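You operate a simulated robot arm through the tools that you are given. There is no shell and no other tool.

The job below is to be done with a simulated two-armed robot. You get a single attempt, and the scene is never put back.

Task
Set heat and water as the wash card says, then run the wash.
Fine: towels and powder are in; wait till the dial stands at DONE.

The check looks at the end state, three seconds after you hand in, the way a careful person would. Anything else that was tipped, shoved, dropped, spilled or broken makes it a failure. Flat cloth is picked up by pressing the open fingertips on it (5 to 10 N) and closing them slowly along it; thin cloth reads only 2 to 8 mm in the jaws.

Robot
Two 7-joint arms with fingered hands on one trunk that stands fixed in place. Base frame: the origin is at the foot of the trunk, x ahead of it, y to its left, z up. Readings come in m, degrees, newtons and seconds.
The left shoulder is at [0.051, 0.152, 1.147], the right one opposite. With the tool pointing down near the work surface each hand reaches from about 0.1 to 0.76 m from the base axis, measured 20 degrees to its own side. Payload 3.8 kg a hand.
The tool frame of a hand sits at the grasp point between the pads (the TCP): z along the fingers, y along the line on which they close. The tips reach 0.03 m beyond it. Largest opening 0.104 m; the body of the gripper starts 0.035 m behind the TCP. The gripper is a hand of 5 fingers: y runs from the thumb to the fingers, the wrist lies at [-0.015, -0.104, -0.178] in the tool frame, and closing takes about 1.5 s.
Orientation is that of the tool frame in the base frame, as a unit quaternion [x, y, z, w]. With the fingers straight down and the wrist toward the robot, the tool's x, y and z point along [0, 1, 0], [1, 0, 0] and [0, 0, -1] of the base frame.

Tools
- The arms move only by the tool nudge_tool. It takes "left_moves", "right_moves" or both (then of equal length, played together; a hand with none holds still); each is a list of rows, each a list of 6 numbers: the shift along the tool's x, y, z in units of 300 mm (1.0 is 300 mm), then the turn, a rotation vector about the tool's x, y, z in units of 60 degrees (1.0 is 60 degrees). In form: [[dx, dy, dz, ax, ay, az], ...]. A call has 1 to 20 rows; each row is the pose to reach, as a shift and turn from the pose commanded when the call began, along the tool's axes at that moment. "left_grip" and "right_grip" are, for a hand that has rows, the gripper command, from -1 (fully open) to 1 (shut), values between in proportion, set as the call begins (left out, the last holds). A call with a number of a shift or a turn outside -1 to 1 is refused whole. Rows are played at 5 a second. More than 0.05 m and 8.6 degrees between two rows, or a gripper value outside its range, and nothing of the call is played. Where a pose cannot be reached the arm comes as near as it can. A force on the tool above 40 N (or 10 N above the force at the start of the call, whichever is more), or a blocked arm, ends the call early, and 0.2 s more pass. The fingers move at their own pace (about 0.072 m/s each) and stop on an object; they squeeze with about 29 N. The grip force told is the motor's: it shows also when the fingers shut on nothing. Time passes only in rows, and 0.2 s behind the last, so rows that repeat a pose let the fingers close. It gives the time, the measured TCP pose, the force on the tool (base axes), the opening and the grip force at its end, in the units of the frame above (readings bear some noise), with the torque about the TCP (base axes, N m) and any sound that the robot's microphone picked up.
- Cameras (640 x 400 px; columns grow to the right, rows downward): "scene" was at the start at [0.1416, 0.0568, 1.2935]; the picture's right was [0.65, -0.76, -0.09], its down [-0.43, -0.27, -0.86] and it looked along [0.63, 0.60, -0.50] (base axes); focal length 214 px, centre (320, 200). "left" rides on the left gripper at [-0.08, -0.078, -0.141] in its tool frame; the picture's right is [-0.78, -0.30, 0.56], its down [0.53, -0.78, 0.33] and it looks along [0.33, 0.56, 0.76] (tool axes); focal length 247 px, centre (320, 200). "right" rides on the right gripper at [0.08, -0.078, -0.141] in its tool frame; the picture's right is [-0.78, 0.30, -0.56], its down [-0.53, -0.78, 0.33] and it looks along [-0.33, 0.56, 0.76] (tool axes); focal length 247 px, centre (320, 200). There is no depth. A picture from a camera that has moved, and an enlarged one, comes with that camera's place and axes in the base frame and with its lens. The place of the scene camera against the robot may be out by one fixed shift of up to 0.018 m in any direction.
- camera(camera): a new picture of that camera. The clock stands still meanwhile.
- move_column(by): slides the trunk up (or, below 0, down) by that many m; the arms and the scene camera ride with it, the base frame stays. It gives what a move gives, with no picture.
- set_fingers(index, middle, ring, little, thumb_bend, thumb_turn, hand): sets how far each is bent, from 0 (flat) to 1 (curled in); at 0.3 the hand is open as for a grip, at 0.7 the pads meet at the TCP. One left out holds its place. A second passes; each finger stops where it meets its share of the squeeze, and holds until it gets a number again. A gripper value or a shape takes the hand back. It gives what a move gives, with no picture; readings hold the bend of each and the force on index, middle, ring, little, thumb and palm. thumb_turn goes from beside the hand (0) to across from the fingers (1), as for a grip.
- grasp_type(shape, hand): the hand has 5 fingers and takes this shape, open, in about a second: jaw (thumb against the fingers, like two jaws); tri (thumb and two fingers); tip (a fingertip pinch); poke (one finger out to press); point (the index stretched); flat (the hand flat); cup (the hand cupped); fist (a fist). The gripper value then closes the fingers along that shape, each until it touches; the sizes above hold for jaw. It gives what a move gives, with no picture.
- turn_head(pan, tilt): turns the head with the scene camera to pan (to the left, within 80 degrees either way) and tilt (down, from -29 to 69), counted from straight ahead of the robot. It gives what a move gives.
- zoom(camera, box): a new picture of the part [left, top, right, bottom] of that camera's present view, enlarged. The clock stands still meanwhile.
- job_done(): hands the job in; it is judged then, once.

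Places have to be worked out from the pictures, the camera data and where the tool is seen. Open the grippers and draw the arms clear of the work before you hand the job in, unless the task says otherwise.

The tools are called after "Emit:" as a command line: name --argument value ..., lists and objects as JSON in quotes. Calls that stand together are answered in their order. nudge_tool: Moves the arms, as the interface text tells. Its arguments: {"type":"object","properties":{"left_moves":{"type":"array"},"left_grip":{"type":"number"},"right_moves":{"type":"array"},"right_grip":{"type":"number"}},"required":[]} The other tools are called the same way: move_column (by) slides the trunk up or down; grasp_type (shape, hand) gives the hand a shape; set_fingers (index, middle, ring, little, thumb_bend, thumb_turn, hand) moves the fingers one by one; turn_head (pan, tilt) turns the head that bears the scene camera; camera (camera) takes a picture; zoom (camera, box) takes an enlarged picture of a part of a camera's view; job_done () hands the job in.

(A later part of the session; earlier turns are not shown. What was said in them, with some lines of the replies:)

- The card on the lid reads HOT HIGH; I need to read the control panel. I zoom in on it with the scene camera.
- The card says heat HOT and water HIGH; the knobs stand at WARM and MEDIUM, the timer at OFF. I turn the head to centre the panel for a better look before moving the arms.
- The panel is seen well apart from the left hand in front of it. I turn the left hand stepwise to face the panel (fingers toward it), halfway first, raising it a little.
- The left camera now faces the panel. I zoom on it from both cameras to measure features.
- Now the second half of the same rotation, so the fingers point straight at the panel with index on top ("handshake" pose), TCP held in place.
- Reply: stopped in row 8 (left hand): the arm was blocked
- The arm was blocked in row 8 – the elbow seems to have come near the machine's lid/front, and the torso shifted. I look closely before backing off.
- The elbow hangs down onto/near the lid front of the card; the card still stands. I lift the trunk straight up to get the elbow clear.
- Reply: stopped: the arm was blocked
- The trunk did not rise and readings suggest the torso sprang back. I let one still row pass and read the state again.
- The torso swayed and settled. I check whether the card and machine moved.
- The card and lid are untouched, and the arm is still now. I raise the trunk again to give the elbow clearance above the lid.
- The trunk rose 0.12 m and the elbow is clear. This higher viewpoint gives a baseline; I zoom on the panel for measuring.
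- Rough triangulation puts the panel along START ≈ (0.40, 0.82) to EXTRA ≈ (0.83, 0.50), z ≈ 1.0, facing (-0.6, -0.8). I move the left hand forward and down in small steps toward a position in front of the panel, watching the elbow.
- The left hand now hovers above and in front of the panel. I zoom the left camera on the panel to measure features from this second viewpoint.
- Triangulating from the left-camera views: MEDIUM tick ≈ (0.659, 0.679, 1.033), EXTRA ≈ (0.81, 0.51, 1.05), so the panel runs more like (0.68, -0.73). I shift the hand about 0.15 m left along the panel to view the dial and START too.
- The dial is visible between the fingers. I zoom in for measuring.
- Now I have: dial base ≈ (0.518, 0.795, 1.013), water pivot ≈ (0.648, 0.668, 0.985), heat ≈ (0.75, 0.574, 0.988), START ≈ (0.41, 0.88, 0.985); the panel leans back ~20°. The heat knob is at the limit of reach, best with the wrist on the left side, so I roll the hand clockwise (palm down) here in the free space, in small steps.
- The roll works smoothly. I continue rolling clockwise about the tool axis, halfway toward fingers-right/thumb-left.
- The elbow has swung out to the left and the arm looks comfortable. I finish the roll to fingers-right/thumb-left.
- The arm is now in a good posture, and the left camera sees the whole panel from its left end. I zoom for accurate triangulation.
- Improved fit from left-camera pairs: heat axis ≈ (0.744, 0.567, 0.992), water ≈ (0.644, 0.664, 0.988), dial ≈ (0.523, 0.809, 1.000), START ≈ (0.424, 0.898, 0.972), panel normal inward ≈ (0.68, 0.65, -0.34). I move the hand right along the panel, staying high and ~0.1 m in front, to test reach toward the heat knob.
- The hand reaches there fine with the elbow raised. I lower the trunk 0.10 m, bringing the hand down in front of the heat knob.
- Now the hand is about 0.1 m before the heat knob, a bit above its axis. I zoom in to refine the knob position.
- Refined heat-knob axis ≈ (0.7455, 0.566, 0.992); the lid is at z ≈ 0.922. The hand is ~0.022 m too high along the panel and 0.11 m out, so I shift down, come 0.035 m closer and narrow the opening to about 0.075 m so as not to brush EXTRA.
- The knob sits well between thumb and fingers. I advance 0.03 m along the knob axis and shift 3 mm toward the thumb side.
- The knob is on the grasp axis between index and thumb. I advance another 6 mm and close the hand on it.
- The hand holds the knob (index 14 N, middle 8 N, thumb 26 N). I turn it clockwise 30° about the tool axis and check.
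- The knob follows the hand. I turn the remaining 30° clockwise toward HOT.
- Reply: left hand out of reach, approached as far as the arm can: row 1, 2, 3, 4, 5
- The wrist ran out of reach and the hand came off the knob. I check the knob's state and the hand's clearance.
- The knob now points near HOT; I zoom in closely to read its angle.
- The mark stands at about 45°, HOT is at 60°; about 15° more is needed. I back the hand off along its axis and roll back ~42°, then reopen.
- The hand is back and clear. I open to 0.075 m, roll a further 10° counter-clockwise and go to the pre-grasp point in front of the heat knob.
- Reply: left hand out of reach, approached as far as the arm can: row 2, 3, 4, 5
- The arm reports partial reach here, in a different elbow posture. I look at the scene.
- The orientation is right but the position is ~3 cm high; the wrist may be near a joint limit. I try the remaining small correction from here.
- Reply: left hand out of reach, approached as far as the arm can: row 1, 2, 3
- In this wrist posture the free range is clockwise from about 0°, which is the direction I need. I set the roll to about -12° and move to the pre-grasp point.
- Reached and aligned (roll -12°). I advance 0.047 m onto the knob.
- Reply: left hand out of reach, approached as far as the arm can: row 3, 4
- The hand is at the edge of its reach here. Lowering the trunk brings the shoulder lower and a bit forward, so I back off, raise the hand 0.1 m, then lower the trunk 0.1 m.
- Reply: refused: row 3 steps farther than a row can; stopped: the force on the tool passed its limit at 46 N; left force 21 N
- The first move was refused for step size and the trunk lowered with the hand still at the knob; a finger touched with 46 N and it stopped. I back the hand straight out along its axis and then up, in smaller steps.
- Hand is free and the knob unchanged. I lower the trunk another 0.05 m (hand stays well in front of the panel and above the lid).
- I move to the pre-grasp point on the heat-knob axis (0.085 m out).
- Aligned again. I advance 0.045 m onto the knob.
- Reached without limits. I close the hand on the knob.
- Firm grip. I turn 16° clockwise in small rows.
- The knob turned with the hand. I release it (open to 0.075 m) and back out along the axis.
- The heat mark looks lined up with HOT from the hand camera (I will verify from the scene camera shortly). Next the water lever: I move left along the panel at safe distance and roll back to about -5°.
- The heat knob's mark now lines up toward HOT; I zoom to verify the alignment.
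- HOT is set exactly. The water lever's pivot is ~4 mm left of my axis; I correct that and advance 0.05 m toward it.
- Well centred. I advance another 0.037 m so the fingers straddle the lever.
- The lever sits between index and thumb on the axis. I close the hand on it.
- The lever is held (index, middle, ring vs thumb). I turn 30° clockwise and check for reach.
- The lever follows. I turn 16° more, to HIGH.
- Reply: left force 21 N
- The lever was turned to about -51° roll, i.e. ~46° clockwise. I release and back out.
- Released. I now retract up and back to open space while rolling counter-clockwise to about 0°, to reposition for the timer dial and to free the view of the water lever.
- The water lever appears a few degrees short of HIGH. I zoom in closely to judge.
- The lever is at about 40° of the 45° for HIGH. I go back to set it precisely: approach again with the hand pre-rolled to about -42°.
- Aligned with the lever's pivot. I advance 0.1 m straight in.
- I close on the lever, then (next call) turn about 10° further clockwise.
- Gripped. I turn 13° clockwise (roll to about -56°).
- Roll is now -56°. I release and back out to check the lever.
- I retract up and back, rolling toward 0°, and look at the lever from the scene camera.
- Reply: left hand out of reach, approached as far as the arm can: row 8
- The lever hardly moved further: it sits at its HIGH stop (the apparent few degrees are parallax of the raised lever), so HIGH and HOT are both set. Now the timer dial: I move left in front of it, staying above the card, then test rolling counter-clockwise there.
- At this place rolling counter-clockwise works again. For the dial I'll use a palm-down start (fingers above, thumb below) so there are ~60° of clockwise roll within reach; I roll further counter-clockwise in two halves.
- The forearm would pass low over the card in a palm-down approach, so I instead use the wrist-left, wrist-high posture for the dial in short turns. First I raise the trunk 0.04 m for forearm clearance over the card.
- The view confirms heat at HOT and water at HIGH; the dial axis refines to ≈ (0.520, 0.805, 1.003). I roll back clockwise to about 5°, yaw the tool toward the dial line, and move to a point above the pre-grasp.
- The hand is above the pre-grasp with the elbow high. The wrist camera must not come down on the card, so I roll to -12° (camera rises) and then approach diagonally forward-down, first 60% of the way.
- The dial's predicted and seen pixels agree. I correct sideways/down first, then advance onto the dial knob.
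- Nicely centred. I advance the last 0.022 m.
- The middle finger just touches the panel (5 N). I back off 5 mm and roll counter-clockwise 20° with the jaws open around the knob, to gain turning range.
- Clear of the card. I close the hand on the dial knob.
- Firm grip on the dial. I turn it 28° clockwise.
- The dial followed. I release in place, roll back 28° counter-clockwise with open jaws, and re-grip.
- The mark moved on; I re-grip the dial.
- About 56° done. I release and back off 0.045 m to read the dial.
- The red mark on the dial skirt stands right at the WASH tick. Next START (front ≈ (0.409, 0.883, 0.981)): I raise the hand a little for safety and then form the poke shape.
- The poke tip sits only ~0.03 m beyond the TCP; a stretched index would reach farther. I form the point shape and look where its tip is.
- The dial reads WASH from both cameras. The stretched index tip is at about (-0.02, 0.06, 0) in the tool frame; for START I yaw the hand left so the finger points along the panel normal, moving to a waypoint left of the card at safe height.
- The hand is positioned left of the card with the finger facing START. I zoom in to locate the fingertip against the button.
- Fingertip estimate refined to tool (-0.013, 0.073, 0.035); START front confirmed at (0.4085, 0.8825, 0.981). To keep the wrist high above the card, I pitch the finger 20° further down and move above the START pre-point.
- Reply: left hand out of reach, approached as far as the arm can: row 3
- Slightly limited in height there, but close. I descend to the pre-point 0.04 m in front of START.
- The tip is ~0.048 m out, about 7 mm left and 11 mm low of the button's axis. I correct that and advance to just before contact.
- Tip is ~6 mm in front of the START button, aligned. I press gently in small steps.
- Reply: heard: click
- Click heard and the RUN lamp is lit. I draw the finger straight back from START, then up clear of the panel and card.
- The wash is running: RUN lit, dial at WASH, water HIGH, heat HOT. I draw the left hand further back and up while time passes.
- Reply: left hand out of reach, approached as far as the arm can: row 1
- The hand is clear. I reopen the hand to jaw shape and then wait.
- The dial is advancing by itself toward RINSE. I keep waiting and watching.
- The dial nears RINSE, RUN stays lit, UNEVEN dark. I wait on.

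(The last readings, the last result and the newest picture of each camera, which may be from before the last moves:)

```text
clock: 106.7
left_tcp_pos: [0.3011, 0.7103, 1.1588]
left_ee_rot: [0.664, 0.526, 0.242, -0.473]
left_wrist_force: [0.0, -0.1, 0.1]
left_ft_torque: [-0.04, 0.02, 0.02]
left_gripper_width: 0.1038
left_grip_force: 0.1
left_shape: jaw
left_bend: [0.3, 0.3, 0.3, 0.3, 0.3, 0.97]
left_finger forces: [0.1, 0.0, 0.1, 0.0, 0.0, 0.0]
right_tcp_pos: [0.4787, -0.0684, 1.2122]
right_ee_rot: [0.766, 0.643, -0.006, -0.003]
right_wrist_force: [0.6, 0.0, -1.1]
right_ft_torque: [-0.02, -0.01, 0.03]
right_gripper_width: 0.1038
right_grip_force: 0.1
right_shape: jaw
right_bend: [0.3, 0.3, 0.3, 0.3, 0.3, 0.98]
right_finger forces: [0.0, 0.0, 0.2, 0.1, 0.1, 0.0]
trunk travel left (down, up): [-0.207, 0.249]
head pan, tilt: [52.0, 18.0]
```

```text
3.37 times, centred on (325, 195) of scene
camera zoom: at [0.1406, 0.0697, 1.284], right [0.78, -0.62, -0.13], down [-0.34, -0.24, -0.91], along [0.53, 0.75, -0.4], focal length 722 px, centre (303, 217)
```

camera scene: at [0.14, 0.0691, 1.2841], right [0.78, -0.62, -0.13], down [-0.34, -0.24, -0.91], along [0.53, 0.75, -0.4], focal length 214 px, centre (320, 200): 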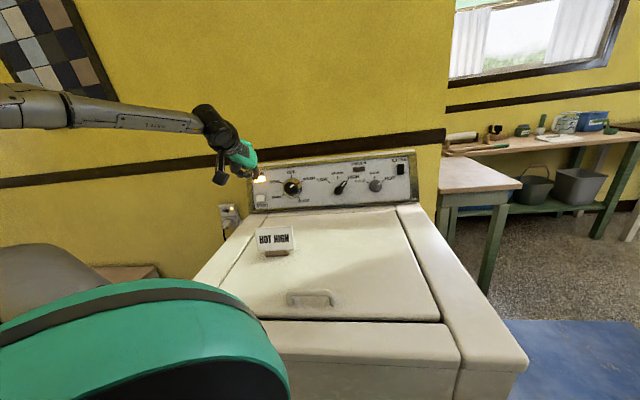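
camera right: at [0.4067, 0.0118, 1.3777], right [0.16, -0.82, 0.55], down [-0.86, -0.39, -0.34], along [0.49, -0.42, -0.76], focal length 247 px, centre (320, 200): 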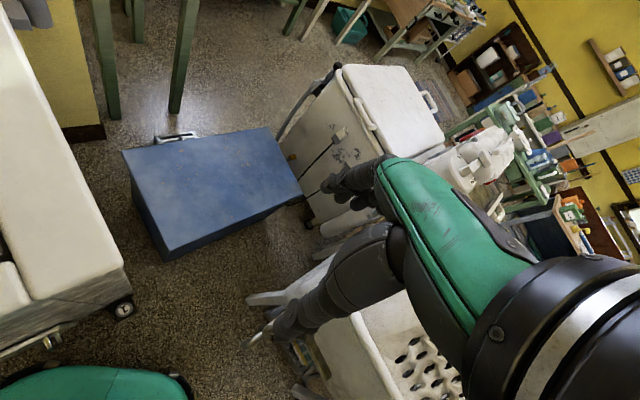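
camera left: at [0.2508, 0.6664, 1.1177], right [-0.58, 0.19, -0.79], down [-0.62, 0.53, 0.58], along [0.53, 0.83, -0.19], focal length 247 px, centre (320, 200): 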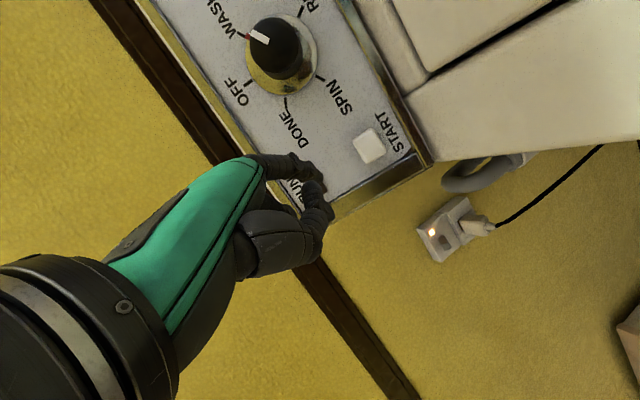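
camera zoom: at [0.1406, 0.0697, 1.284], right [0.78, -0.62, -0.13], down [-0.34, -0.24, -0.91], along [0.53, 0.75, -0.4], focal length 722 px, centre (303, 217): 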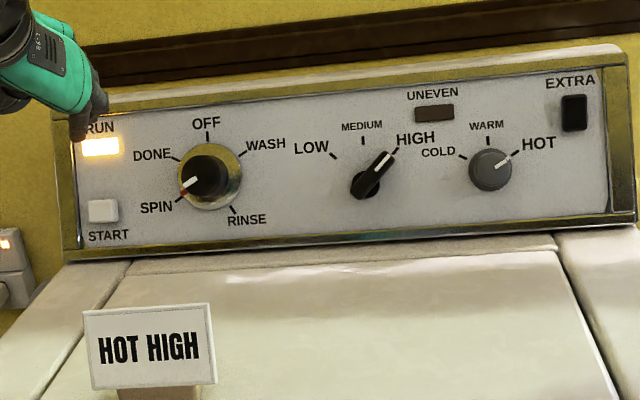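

The dial is at SPIN now; RUN lit, UNEVEN dark. I wait more in shorter checks.

Emit:
nudge_tool --left_moves '[[0, 0, 0, 0, 0, 0], [0, 0, 0, 0, 0, 0], [0, 0, 0, 0, 0, 0], [0, 0, 0, 0, 0, 0], [0, 0, 0, 0, 0, 0], [0, 0, 0, 0, 0, 0], [0, 0, 0, 0, 0, 0], [0, 0, 0, 0, 0, 0], [0, 0, 0, 0, 0, 0], [0, 0, 0, 0, 0, 0], [0, 0, 0, 0, 0, 0], [0, 0, 0, 0, 0, 0], [0, 0, 0, 0, 0, 0], [0, 0, 0, 0, 0, 0], [0, 0, 0, 0, 0, 0], [0, 0, 0, 0, 0, 0], [0, 0, 0, 0, 0, 0], [0, 0, 0, 0, 0, 0], [0, 0, 0, 0, 0, 0], [0, 0, 0, 0, 0, 0]]'

Emit:
zoom --camera "scene" --box '[230, 140, 420, 250]'

```text
clock: 110.9
left_tcp_pos: [0.3015, 0.7104, 1.1591]
left_ee_rot: [0.664, 0.527, 0.241, -0.473]
left_wrist_force: [0.2, 0.5, -0.5]
left_ft_torque: [0.0, 0.02, -0.01]
left_gripper_width: 0.1039
left_grip_force: 0.2
left_shape: jaw
left_bend: [0.3, 0.3, 0.3, 0.3, 0.3, 0.97]
left_finger forces: [0.1, 0.0, 0.0, 0.1, 0.0, 0.0]
right_tcp_pos: [0.4789, -0.0675, 1.2124]
right_ee_rot: [0.766, 0.642, -0.005, -0.002]
right_wrist_force: [-0.6, -0.4, 0.5]
right_ft_torque: [-0.02, -0.04, 0.0]
right_gripper_width: 0.1038
right_grip_force: 0.0
right_shape: jaw
right_bend: [0.3, 0.3, 0.3, 0.3, 0.3, 0.98]
right_finger forces: [0.1, 0.0, 0.0, 0.1, 0.0, 0.0]
trunk travel left (down, up): [-0.207, 0.249]
head pan, tilt: [52.0, 18.0]
```

```text
3.37 times, centred on (325, 195) of scene
camera zoom: at [0.1406, 0.0697, 1.284], right [0.78, -0.62, -0.13], down [-0.34, -0.24, -0.91], along [0.53, 0.75, -0.4], focal length 722 px, centre (303, 217)
```

zoom: 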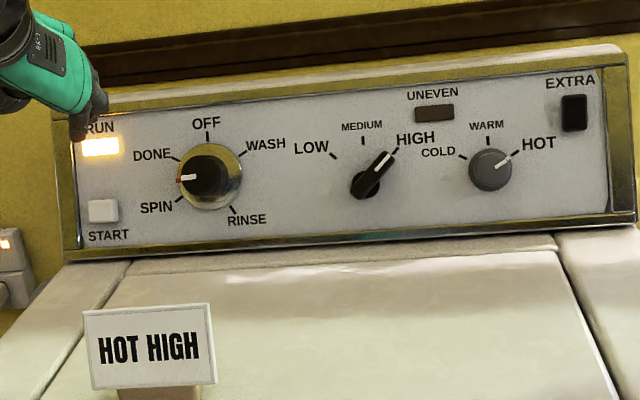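

Between SPIN and DONE, all normal. I keep waiting.

Emit:
nudge_tool --left_moves '[[0, 0, 0, 0, 0, 0], [0, 0, 0, 0, 0, 0], [0, 0, 0, 0, 0, 0], [0, 0, 0, 0, 0, 0], [0, 0, 0, 0, 0, 0], [0, 0, 0, 0, 0, 0], [0, 0, 0, 0, 0, 0], [0, 0, 0, 0, 0, 0], [0, 0, 0, 0, 0, 0], [0, 0, 0, 0, 0, 0], [0, 0, 0, 0, 0, 0], [0, 0, 0, 0, 0, 0], [0, 0, 0, 0, 0, 0], [0, 0, 0, 0, 0, 0], [0, 0, 0, 0, 0, 0], [0, 0, 0, 0, 0, 0], [0, 0, 0, 0, 0, 0], [0, 0, 0, 0, 0, 0], [0, 0, 0, 0, 0, 0], [0, 0, 0, 0, 0, 0]]'

Emit:
zoom --camera "scene" --box '[230, 140, 420, 250]'

```text
clock: 115.1
left_tcp_pos: [0.3012, 0.7104, 1.1589]
left_ee_rot: [0.664, 0.526, 0.241, -0.473]
left_wrist_force: [-0.2, 0.4, 0.0]
left_ft_torque: [-0.01, -0.05, 0.01]
left_gripper_width: 0.1039
left_grip_force: 0.1
left_shape: jaw
left_bend: [0.3, 0.3, 0.3, 0.3, 0.3, 0.97]
left_finger forces: [0.1, 0.1, 0.1, 0.0, 0.0, 0.0]
right_tcp_pos: [0.479, -0.0696, 1.2119]
right_ee_rot: [0.766, 0.643, -0.005, -0.003]
right_wrist_force: [-0.6, 0.4, 0.7]
right_ft_torque: [0.01, -0.01, 0.01]
right_gripper_width: 0.1039
right_grip_force: 0.1
right_shape: jaw
right_bend: [0.3, 0.3, 0.3, 0.3, 0.3, 0.98]
right_finger forces: [0.1, 0.0, 0.0, 0.0, 0.0, 0.0]
trunk travel left (down, up): [-0.207, 0.249]
head pan, tilt: [52.0, 18.0]
```

```text
3.37 times, centred on (325, 195) of scene
camera zoom: at [0.1406, 0.0697, 1.284], right [0.78, -0.62, -0.13], down [-0.34, -0.24, -0.91], along [0.53, 0.75, -0.4], focal length 722 px, centre (303, 217)
```

zoom: 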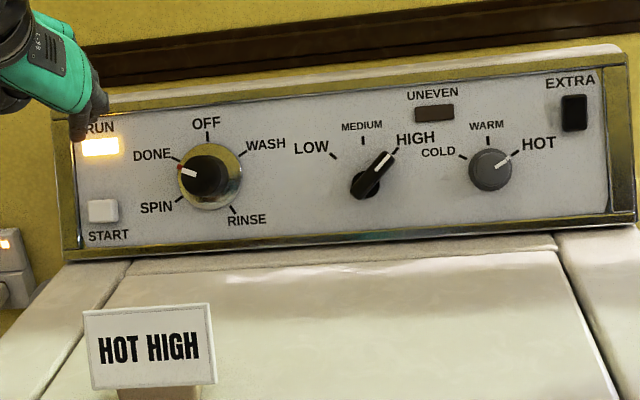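

Almost at DONE, RUN still lit. I wait further.

Emit:
nudge_tool --left_moves '[[0, 0, 0, 0, 0, 0], [0, 0, 0, 0, 0, 0], [0, 0, 0, 0, 0, 0], [0, 0, 0, 0, 0, 0], [0, 0, 0, 0, 0, 0], [0, 0, 0, 0, 0, 0], [0, 0, 0, 0, 0, 0], [0, 0, 0, 0, 0, 0], [0, 0, 0, 0, 0, 0], [0, 0, 0, 0, 0, 0]]'

Emit:
zoom --camera "scene" --box '[230, 140, 420, 250]'

```text
clock: 117.3
left_tcp_pos: [0.3021, 0.71, 1.1586]
left_ee_rot: [0.664, 0.526, 0.242, -0.473]
left_wrist_force: [-0.8, 0.6, -0.5]
left_ft_torque: [0.01, 0.01, 0.0]
left_gripper_width: 0.1035
left_grip_force: 0.0
left_shape: jaw
left_bend: [0.3, 0.3, 0.3, 0.3, 0.3, 0.97]
left_finger forces: [0.1, 0.0, 0.0, 0.0, 0.0, 0.0]
right_tcp_pos: [0.4794, -0.0697, 1.2122]
right_ee_rot: [0.766, 0.642, -0.004, -0.003]
right_wrist_force: [0.0, 0.2, -0.4]
right_ft_torque: [0.01, 0.03, -0.01]
right_gripper_width: 0.1038
right_grip_force: 0.0
right_shape: jaw
right_bend: [0.3, 0.3, 0.3, 0.3, 0.3, 0.98]
right_finger forces: [0.0, 0.1, 0.0, 0.1, 0.1, 0.1]
trunk travel left (down, up): [-0.207, 0.249]
head pan, tilt: [52.0, 18.0]
```

```text
3.37 times, centred on (325, 195) of scene
camera zoom: at [0.1406, 0.0697, 1.284], right [0.78, -0.62, -0.13], down [-0.34, -0.24, -0.91], along [0.53, 0.75, -0.4], focal length 722 px, centre (303, 217)
```

zoom: 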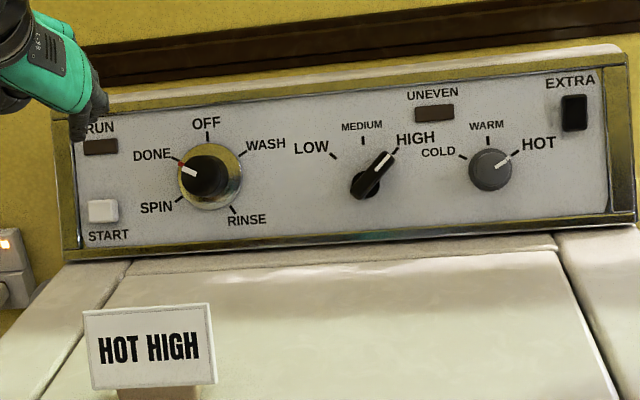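

RUN went dark and the dial stands at DONE. I raise the trunk a bit to draw the arm well clear of the machine, then make a last check of the scene.

Emit:
move_column --by 0.1

Emit:
camera --camera "scene"

Emit:
camera --camera "right"

```text
clock: 118.6
left_tcp_pos: [0.3026, 0.7113, 1.2588]
left_ee_rot: [0.664, 0.526, 0.241, -0.473]
left_wrist_force: [-0.1, 0.1, 0.3]
left_ft_torque: [0.01, -0.03, -0.04]
left_gripper_width: 0.1039
left_grip_force: 0.0
left_shape: jaw
left_bend: [0.3, 0.3, 0.3, 0.3, 0.3, 0.97]
left_finger forces: [0.0, 0.0, 0.1, 0.0, 0.0, 0.0]
right_tcp_pos: [0.4794, -0.0678, 1.3115]
right_ee_rot: [0.766, 0.643, -0.004, -0.003]
right_wrist_force: [0.5, 0.4, -0.3]
right_ft_torque: [0.03, 0.01, -0.01]
right_gripper_width: 0.1041
right_grip_force: 0.1
right_shape: jaw
right_bend: [0.3, 0.3, 0.3, 0.3, 0.3, 0.98]
right_finger forces: [0.0, 0.1, 0.1, 0.0, 0.0, 0.1]
trunk travel left (down, up): [-0.307, 0.149]
head pan, tilt: [52.0, 18.0]
```

```text
taken
camera scene: at [0.0937, 0.07, 1.3973], right [0.79, -0.62, -0.05], down [-0.25, -0.24, -0.94], along [0.57, 0.75, -0.34], focal length 214 px, centre (320, 200)
```

scene: 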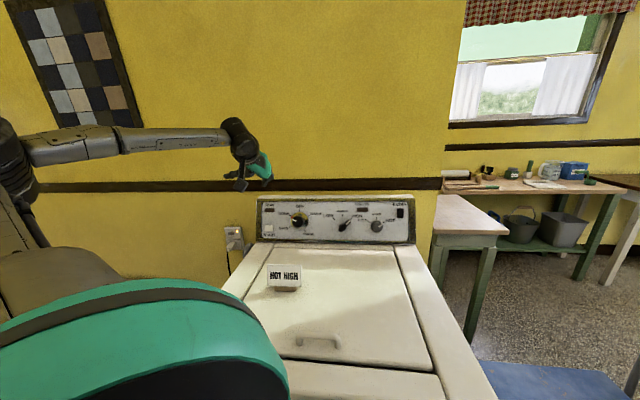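

```text
taken
camera right: at [0.4197, 0.0246, 1.4533], right [0.16, -0.81, 0.56], down [-0.86, -0.39, -0.32], along [0.48, -0.43, -0.77], focal length 247 px, centre (320, 200)
```

right: 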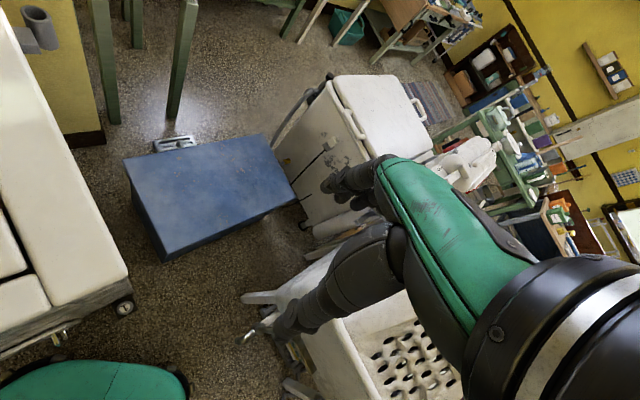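

The arm is clear above the machine, and the card and surroundings stand as before. One last close look at the panel before handing in.

Emit:
zoom --camera "scene" --box '[250, 190, 420, 300]'

```text
3.64 times, centred on (335, 245) of scene
camera zoom: at [0.0937, 0.07, 1.3973], right [0.79, -0.62, -0.05], down [-0.25, -0.24, -0.94], along [0.57, 0.75, -0.34], focal length 780 px, centre (266, 36)
```

zoom: 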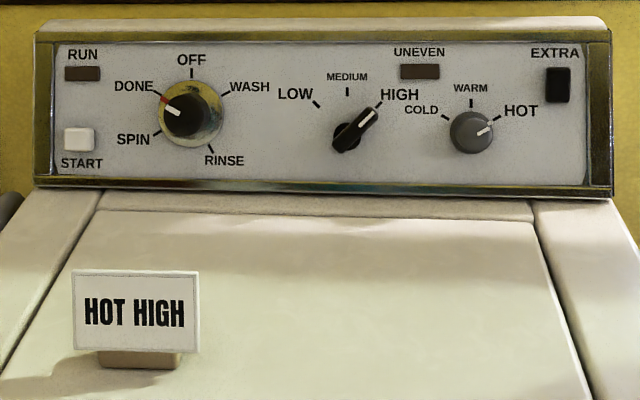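

The dial stands at DONE, water is at HIGH, heat at HOT, RUN and UNEVEN are dark, the card is upright, and both arms are clear with open hands. I hand the job in.

Emit:
job_done

```text
The job is handed in.
```

I set heat to HOT and water to HIGH as the card says, ran the wash, and waited until the dial stood at DONE before handing in. In the last picture, RUN and UNEVEN are dark, the card is upright, and both hands are open and clear of the machine.

Two moments in the run were rough:

- **Arm blocked early on:** the left elbow swung low over the lid and the arm stopped. I found no sign that the card or machine had moved.
- **Finger contact at the heat knob:** I lowered the trunk while the left hand was still at the knob, and a finger touched the panel or knob. The arm stopped itself at 46 N. The knob and EXTRA switch looked the same afterwards.

The water lever looks a few degrees short of its mark from some angles. A second turn barely moved it, so I took it to be at its HIGH stop.
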